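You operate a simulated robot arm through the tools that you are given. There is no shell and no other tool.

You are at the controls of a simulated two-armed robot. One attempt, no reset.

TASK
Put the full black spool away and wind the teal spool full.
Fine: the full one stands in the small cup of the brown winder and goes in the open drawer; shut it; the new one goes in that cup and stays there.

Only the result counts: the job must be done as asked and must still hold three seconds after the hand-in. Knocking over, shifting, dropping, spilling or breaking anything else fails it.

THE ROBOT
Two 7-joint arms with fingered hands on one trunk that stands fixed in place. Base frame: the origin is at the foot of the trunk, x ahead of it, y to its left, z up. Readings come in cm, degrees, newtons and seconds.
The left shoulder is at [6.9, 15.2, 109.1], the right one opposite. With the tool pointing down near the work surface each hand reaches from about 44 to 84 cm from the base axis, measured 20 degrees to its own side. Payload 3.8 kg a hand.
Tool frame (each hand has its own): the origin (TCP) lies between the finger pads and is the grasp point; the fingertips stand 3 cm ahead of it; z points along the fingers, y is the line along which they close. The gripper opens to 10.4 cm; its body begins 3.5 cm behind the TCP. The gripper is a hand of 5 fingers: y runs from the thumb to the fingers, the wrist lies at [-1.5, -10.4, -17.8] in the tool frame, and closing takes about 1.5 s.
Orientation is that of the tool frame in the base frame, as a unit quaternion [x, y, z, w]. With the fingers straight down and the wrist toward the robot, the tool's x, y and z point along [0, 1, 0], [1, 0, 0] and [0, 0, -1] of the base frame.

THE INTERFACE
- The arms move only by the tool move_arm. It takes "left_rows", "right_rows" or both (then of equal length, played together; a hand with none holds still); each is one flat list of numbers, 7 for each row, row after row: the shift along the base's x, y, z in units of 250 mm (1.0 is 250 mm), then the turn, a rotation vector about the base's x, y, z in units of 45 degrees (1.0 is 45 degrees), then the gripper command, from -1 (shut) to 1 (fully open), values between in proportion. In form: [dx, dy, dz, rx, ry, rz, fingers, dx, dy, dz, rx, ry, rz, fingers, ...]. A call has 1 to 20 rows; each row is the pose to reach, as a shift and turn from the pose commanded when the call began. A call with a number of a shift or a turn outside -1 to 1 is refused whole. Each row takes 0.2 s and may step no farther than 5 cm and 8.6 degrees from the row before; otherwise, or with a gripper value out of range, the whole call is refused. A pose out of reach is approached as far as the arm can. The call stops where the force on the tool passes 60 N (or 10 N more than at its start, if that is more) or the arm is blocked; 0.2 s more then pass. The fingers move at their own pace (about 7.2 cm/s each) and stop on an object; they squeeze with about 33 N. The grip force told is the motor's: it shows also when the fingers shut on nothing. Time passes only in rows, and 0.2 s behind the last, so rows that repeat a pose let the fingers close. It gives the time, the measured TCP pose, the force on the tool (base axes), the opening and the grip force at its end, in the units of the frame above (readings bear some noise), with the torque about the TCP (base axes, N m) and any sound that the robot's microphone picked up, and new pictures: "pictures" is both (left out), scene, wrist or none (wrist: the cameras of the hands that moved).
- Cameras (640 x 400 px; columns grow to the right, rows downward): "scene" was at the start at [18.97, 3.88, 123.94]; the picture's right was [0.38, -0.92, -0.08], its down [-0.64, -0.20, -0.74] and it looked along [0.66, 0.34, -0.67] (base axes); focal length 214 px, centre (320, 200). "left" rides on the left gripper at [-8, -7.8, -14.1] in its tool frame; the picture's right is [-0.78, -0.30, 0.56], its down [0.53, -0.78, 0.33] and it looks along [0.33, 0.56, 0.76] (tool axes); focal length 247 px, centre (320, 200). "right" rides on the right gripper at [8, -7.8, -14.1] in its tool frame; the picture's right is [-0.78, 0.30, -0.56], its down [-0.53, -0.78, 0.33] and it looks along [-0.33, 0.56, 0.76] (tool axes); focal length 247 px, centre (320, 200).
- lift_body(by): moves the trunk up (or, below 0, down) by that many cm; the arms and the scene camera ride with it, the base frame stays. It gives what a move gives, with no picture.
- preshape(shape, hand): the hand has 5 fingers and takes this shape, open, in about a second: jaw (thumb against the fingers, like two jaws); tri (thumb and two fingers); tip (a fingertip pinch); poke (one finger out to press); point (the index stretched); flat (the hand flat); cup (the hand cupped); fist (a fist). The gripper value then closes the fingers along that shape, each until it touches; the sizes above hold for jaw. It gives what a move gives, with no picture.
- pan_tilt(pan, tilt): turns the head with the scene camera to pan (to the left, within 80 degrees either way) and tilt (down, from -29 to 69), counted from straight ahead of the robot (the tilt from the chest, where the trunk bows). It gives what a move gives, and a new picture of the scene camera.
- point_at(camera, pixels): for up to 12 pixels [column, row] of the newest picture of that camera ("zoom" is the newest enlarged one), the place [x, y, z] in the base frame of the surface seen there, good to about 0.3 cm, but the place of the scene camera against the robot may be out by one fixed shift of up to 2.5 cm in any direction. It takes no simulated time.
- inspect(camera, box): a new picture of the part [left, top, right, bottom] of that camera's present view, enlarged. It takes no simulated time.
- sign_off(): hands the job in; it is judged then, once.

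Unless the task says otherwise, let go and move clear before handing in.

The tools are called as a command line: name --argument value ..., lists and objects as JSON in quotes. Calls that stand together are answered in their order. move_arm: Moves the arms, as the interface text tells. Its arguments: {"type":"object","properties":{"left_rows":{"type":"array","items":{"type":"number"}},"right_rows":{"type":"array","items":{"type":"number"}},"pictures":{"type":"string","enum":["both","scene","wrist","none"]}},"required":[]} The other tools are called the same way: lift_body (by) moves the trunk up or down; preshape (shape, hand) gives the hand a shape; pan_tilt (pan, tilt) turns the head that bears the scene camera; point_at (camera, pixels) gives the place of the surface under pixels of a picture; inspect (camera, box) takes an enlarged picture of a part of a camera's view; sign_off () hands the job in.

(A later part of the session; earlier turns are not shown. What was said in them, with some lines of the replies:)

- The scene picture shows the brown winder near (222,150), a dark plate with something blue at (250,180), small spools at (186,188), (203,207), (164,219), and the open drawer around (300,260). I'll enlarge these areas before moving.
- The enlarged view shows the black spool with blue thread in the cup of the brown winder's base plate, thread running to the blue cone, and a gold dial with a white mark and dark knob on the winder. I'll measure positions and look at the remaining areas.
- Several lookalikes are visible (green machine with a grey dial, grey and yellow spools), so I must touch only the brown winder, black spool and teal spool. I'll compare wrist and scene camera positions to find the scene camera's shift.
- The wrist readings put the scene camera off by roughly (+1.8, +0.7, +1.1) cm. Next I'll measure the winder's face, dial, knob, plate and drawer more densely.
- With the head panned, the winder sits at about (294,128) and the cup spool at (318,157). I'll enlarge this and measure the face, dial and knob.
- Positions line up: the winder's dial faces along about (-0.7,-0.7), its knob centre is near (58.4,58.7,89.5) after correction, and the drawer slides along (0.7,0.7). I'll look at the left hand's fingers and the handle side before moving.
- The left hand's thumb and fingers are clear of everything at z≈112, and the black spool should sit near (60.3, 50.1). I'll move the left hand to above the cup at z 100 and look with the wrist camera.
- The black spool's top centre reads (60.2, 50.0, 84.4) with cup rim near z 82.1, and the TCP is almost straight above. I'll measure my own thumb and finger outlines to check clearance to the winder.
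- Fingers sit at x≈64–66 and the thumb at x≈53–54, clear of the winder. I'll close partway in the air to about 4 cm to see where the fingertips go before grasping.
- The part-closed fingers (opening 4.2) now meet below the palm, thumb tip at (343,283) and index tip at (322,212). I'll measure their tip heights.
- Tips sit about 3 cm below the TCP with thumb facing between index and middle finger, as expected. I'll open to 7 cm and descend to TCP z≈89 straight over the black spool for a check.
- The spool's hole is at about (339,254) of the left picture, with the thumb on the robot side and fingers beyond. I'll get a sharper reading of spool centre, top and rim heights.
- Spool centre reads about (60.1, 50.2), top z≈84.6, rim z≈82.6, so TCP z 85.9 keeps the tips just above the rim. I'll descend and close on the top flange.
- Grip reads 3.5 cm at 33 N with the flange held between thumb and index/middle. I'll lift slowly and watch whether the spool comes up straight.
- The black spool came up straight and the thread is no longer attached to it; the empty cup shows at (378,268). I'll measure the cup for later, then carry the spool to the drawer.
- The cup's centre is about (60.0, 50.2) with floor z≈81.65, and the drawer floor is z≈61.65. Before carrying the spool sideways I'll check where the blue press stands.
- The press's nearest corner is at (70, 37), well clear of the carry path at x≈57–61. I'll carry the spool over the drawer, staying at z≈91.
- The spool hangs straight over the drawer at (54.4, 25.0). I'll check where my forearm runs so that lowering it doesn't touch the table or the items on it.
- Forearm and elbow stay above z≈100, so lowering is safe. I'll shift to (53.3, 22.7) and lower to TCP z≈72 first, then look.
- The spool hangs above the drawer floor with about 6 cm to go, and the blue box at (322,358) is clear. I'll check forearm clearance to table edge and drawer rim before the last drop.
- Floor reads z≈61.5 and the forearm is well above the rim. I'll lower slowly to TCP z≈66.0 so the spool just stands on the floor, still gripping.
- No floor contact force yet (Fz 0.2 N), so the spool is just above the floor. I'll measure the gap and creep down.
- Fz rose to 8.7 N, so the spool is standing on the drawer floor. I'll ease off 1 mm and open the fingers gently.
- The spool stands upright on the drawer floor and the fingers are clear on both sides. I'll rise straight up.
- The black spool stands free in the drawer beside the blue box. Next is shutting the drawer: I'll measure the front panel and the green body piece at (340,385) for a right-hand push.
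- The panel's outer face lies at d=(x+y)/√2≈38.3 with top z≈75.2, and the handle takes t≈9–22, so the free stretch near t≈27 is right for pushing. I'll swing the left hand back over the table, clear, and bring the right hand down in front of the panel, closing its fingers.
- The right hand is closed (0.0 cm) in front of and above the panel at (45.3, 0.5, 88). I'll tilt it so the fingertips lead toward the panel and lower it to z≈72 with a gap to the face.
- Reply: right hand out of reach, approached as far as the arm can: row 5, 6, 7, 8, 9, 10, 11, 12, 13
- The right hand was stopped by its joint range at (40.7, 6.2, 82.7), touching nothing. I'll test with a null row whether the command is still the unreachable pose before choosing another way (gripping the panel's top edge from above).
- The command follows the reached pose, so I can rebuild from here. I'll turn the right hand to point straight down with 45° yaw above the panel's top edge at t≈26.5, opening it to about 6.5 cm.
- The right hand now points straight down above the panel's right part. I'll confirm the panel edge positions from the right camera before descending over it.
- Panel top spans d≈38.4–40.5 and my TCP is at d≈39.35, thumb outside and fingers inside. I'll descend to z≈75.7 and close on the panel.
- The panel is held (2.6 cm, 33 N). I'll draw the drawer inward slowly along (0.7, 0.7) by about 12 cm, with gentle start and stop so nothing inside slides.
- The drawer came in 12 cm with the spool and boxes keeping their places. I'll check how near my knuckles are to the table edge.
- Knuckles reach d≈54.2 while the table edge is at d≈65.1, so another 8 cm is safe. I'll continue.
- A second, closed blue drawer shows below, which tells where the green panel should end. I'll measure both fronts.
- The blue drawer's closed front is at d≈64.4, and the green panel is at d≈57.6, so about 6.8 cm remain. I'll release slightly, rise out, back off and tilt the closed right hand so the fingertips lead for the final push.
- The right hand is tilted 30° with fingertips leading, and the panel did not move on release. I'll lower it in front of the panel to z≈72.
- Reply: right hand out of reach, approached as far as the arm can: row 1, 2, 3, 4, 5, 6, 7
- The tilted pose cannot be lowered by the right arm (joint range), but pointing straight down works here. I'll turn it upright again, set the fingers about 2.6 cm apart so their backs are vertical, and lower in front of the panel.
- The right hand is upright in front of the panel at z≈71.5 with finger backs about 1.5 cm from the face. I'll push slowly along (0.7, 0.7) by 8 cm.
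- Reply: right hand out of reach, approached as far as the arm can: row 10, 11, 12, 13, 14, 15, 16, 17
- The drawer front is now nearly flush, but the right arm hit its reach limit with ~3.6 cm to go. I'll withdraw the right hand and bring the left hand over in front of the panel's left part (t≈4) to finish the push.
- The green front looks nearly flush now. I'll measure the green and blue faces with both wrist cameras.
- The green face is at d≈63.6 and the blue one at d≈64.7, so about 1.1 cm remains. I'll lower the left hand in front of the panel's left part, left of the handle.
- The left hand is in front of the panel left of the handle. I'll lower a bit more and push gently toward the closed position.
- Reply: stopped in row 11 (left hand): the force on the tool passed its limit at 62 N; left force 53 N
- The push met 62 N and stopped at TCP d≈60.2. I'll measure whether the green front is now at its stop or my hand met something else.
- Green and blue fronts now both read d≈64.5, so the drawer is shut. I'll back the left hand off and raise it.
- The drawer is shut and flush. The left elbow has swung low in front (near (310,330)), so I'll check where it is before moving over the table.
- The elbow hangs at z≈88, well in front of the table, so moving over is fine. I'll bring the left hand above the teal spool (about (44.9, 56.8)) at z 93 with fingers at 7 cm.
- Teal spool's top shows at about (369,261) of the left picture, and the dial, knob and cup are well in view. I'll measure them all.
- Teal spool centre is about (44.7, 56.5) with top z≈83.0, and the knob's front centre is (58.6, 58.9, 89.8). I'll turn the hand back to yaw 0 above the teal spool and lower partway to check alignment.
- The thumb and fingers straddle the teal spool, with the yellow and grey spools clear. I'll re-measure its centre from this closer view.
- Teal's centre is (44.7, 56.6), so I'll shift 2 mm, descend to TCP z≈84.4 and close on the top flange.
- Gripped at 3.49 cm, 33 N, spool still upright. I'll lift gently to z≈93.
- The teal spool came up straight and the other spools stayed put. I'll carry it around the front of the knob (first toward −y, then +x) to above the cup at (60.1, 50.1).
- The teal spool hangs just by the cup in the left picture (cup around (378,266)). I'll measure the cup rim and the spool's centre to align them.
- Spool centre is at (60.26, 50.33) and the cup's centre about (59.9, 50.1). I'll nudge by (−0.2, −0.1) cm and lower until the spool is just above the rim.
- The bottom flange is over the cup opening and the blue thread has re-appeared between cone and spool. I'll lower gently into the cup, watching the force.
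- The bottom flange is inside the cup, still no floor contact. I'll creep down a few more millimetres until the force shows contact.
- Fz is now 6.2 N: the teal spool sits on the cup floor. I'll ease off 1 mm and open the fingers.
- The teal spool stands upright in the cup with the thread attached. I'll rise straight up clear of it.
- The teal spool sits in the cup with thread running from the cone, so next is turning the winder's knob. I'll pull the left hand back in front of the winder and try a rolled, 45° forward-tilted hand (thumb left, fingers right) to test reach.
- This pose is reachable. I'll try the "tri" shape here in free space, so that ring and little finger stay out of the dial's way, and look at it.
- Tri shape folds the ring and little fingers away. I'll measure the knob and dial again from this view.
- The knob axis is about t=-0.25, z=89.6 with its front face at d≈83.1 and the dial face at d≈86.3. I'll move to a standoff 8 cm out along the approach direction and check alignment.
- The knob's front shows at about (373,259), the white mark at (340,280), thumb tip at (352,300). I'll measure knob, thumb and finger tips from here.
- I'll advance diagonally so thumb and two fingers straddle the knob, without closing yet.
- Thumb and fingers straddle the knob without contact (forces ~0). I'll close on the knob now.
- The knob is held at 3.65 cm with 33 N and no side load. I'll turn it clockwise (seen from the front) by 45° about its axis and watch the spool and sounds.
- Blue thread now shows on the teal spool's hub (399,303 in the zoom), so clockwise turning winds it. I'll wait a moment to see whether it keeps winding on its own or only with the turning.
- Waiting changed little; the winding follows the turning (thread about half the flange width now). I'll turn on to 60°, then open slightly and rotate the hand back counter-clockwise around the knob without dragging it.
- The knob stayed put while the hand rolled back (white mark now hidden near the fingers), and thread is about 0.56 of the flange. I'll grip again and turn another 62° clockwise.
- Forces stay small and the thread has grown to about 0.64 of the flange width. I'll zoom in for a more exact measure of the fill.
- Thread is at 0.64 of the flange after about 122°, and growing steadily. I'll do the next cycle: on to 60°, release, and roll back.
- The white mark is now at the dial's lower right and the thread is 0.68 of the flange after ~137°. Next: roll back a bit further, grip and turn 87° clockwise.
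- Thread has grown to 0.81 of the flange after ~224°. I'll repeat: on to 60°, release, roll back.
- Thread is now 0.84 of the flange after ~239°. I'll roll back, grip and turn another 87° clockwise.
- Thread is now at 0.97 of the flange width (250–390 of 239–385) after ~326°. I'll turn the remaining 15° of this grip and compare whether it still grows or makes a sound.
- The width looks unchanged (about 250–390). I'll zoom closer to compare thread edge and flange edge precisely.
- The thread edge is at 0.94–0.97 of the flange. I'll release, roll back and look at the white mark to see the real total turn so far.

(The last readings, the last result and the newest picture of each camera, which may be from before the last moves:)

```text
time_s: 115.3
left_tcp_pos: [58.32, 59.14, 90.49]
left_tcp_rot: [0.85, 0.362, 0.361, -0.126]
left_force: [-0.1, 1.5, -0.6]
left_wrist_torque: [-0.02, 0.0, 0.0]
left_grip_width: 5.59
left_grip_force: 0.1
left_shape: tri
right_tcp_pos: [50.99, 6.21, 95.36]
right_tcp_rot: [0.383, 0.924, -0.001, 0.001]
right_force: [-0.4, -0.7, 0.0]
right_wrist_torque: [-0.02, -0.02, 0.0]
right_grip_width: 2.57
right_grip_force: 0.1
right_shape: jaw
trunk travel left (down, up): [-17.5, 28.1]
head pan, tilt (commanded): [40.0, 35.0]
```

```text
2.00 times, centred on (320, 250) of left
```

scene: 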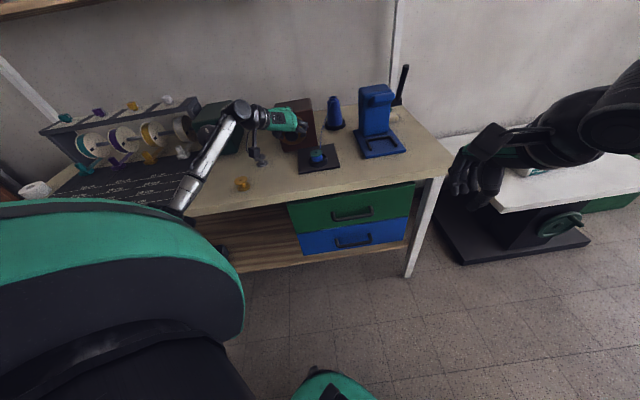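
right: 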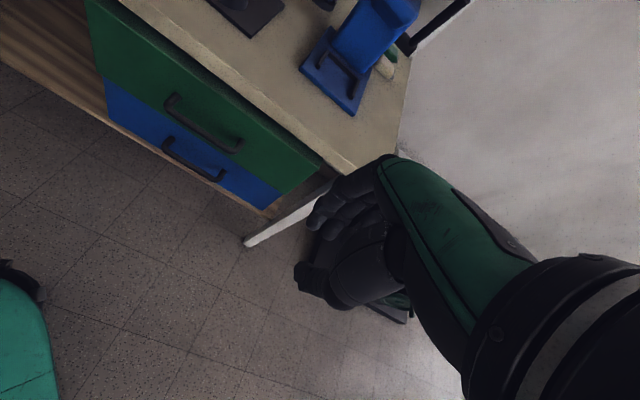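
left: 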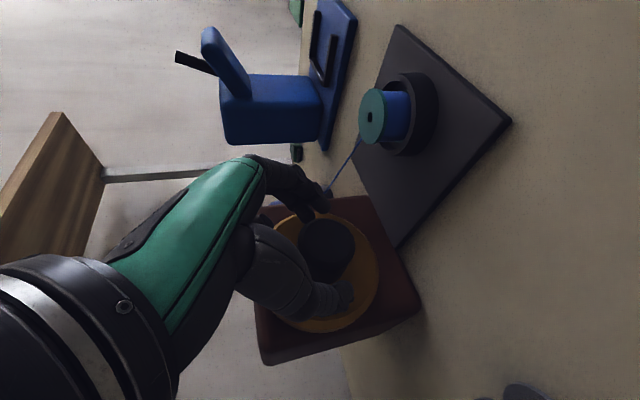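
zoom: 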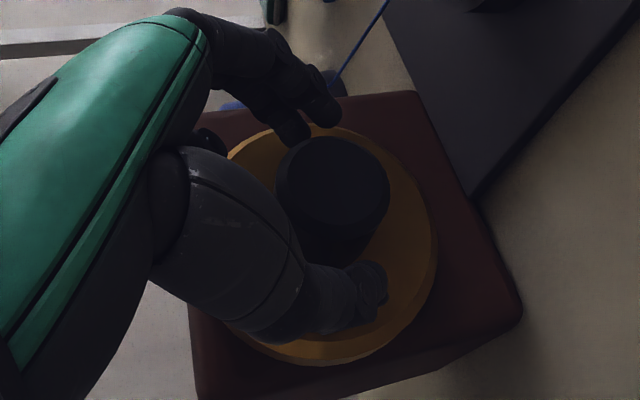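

The dial mark is hidden behind my hand at the upper left, consistent with ~341°. I'll grip again and turn about 24° more, past one full turn, then compare the thread.

move_arm --left_rows '[0, 0, 0, 0, 0, 0, -0.3, 0, 0, 0, 0, 0, 0, -0.6, 0, 0, 0, 0, 0, 0, -1, 0, 0, 0, 0, 0, 0, -1, 0, 0, 0, 0, 0, 0, -1, 0.0026, -0.0026, -0.0004, 0.063, 0.063, 0, -1, 0.0052, -0.0052, -0.0009, 0.1257, 0.1257, 0, -1, 0.0077, -0.0077, -0.0018, 0.1886, 0.1886, 0, -1, 0.0102, -0.0102, -0.0027, 0.2514, 0.2514, 0, -1, 0.0127, -0.0127, -0.0041, 0.3143, 0.3143, 0, -1, 0.0151, -0.0151, -0.0056, 0.3771, 0.3771, 0, -1, 0.0151, -0.0151, -0.0056, 0.3771, 0.3771, 0, -1]' --pictures "both"

inspect --camera "scene" --box '[308, 146, 326, 164]'

inspect --camera "left" --box '[220, 50, 420, 350]'

```text
time_s: 117.9
left_tcp_pos: [58.76, 58.63, 90.27]
left_tcp_rot: [0.866, 0.281, 0.28, -0.304]
left_force: [-0.4, -0.2, -0.9]
left_wrist_torque: [-0.02, 0.0, -0.06]
left_grip_width: 3.66
left_grip_force: 32.9
left_shape: tri
right_tcp_pos: [50.83, 6.14, 95.34]
right_tcp_rot: [0.383, 0.924, 0.0, 0.001]
right_force: [0.8, 0.2, -0.2]
right_wrist_torque: [0.01, -0.01, -0.02]
right_grip_width: 2.58
right_grip_force: 0.0
right_shape: jaw
trunk travel left (down, up): [-17.5, 28.1]
head pan, tilt (commanded): [40.0, 35.0]
```

scene: 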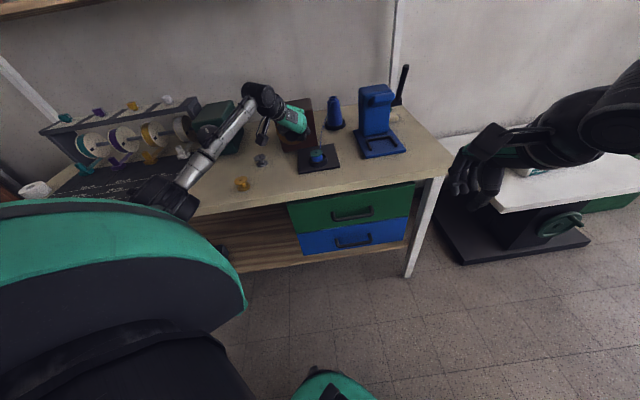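
left: 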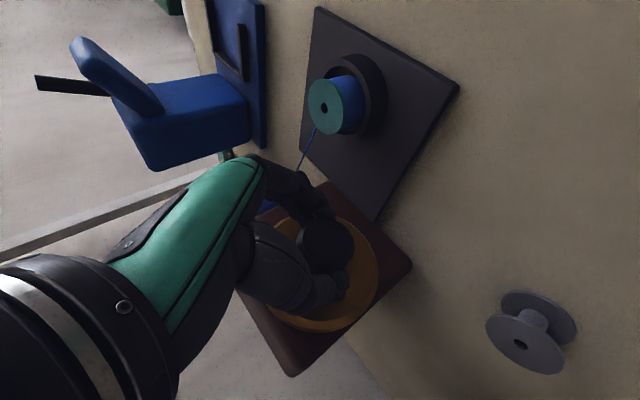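

```text
16.00 times, centred on (317, 155) of scene
```

zoom: 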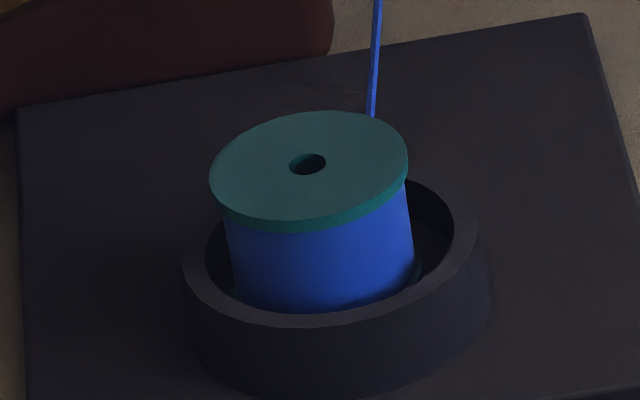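

```text
1.33 times, centred on (320, 200) of left
```

zoom: 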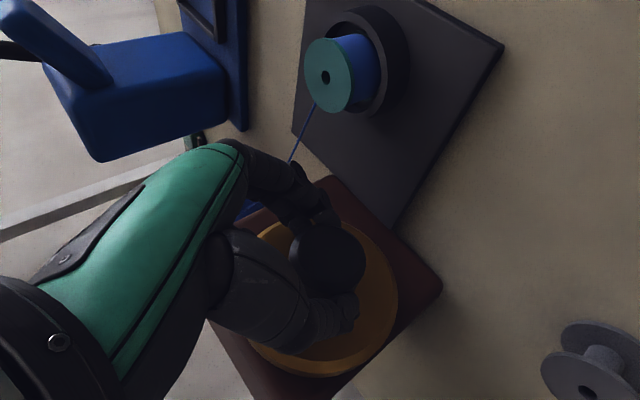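

The thread is unchanged between ~341° and ~365° (226–414 in both zooms), so the spool has reached full. I'll let go of the knob and withdraw along the finger direction.

move_arm --left_rows '[0, 0, 0, 0, 0, 0, 0.1, 0, 0, 0, 0, 0, 0, 0.2, 0, 0, 0, 0, 0, 0, 0.3, 0, 0, 0, 0, 0, 0, 0.3, -0.0126, -0.0274, 0.0263, 0, 0, 0, 0.3, -0.0378, -0.0823, 0.0789, 0, 0, 0, 0.3, -0.0629, -0.1372, 0.1315, 0, 0, 0, 0.3, -0.088, -0.192, 0.184, 0, 0, 0, 0.3, -0.1007, -0.2195, 0.2104, 0, 0, 0, 0.3, -0.1207, -0.2395, 0.3004, 0, 0, 0, 0.3, -0.1407, -0.2595, 0.4004, 0, 0, 0, 0.3, -0.1607, -0.2795, 0.4804, 0, 0, 0, 0.3]' --pictures "both"

inspect --camera "scene" --box '[240, 80, 360, 190]'

```text
time_s: 120.5
left_tcp_pos: [54.57, 51.67, 102.46]
left_tcp_rot: [0.866, 0.28, 0.281, -0.304]
left_force: [0.1, 0.3, -0.1]
left_wrist_torque: [0.04, 0.02, 0.01]
left_grip_width: 6.69
left_grip_force: 0.0
left_shape: tri
right_tcp_pos: [50.96, 6.14, 95.19]
right_tcp_rot: [0.383, 0.924, -0.001, 0.001]
right_force: [0.0, -0.1, -0.3]
right_wrist_torque: [-0.01, -0.03, 0.03]
right_grip_width: 2.59
right_grip_force: 0.1
right_shape: jaw
trunk travel left (down, up): [-17.5, 28.1]
head pan, tilt (commanded): [40.0, 35.0]
```

scene: 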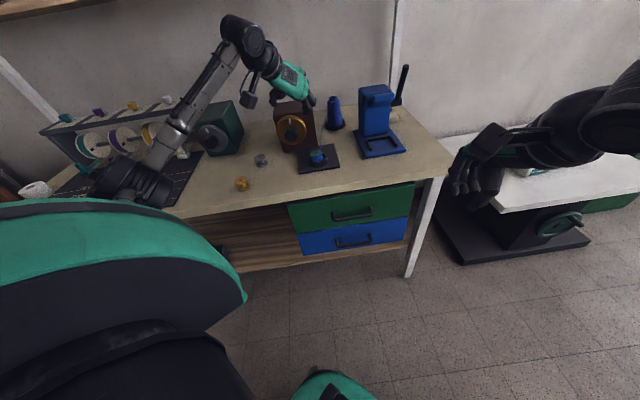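
left: 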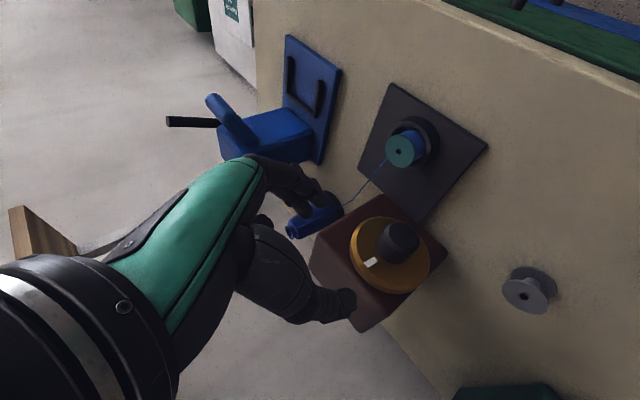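

```text
3.64 times, centred on (300, 135) of scene
```

zoom: 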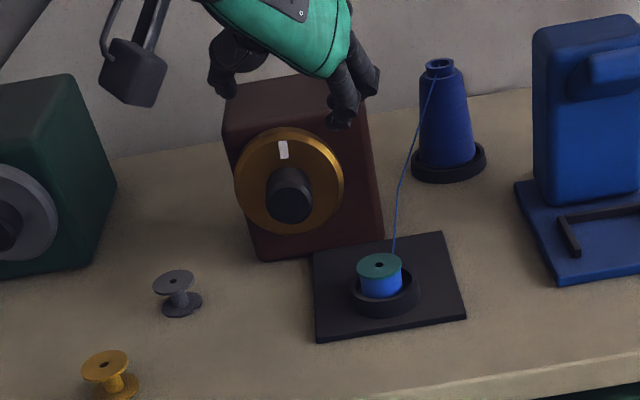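

The white mark is back near 12 o'clock (one full turn), and the teal spool in the cup is full of blue thread, cone and other spools in place. I'll withdraw the left hand back and up, away from the table.

move_arm --left_rows '[-0.03, -0.03, 0.03, 0, 0, 0, 0.3, -0.1, -0.08, 0.07, 0, 0, 0, 0.3, -0.18, -0.14, 0.12, 0, 0, 0, 0.3, -0.27, -0.2, 0.16, 0, 0, 0, 0.3, -0.36, -0.26, 0.2, 0, 0, 0, 0.3, -0.44, -0.32, 0.22, 0, 0, 0, 0.3, -0.5, -0.36, 0.24, 0, 0, 0, 0.3, -0.5, -0.36, 0.24, 0, 0, 0, 0.3]' --pictures "both"

inspect --camera "scene" --box '[220, 80, 460, 280]'

inspect --camera "scene" --box '[308, 146, 326, 164]'

```text
time_s: 122.3
left_tcp_pos: [42.14, 42.53, 108.52]
left_tcp_rot: [0.866, 0.282, 0.279, -0.303]
left_force: [0.5, -0.4, -0.3]
left_wrist_torque: [-0.01, 0.01, 0.01]
left_grip_width: 6.72
left_grip_force: 0.0
left_shape: tri
right_tcp_pos: [50.95, 6.24, 95.31]
right_tcp_rot: [0.384, 0.923, 0.0, 0.001]
right_force: [0.5, 0.0, -0.2]
right_wrist_torque: [0.03, 0.01, 0.0]
right_grip_width: 2.57
right_grip_force: 0.0
right_shape: jaw
trunk travel left (down, up): [-17.5, 28.1]
head pan, tilt (commanded): [40.0, 35.0]
```

scene: 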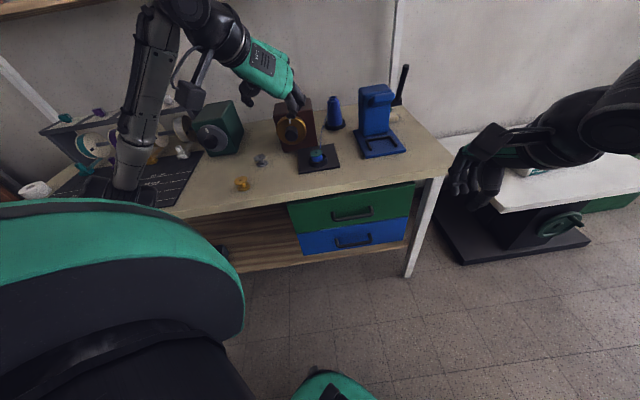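
left: 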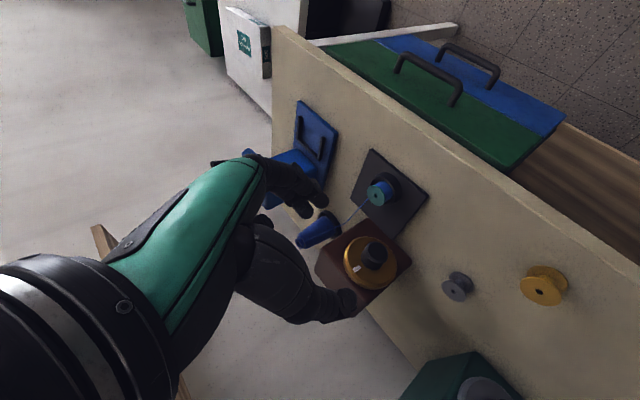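

```text
2.00 times, centred on (340, 180) of scene
```

zoom: 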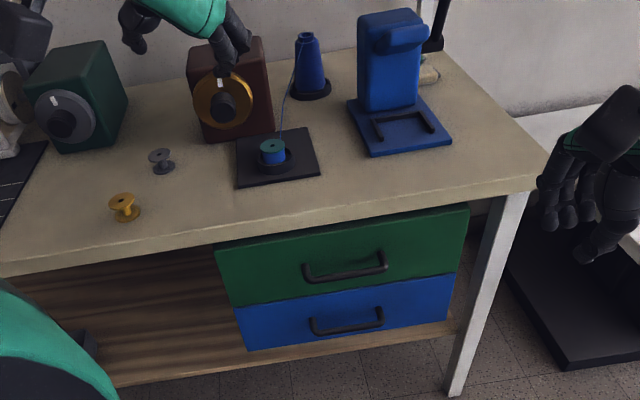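

```text
16.00 times, centred on (317, 155) of scene
```

zoom: 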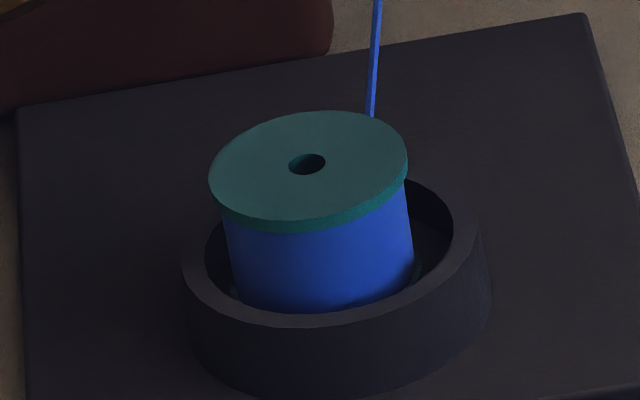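

All looks in place. I'll check that the left elbow at (115,190) is clear of the table and ribbon rack, and that the green drawer still reads shut.

point_at --camera "scene" --pixels '[[110, 190], [130, 175], [135, 150], [145, 110], [160, 180], [330, 200], [390, 195], [350, 235], [395, 228], [95, 140], [152, 158], [182, 152]]'

inspect --camera "scene" --box '[0, 60, 240, 220]'

```text
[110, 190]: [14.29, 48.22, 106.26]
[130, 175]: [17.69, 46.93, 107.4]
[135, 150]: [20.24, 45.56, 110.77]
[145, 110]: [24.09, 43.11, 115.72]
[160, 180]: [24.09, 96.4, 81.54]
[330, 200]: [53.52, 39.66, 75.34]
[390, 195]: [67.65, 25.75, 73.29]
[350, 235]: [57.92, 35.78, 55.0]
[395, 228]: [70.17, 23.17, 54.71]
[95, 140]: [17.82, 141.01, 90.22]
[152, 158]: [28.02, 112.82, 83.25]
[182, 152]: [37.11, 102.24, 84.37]
```

```text
2.50 times, centred on (120, 140) of scene
```

zoom: 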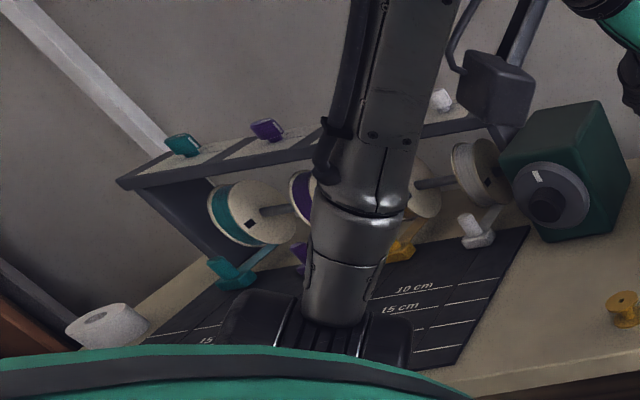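

Green and blue fronts read flush, the elbow is well clear (z≈106), and both hands are free. The black spool is in the shut drawer, and the teal spool stands full in the winder's cup. Its thread stopped growing over the last turn. I'm handing in.

sign_off

```text
The job is handed in.
```

The black spool is in the drawer, the drawer is shut, and the teal spool is wound full in the brown winder's cup. I've handed the job in but haven't seen a verdict.

- **Black spool:** it stood upright on the drawer floor, clear of the red and blue boxes. I couldn't see inside once the drawer was shut.
- **Drawer:** the green front is flush with the closed blue drawer below it.
- **Teal spool:** it stands upright in the cup with the thread still running from the cone. I turned the knob about one full turn clockwise. The thread stopped getting thicker over roughly the last 25°, which is how I judged it full.
- **Everything else:** the grey and yellow spools, cone and press looked in place in the last pictures. Both hands were clear when I handed in.
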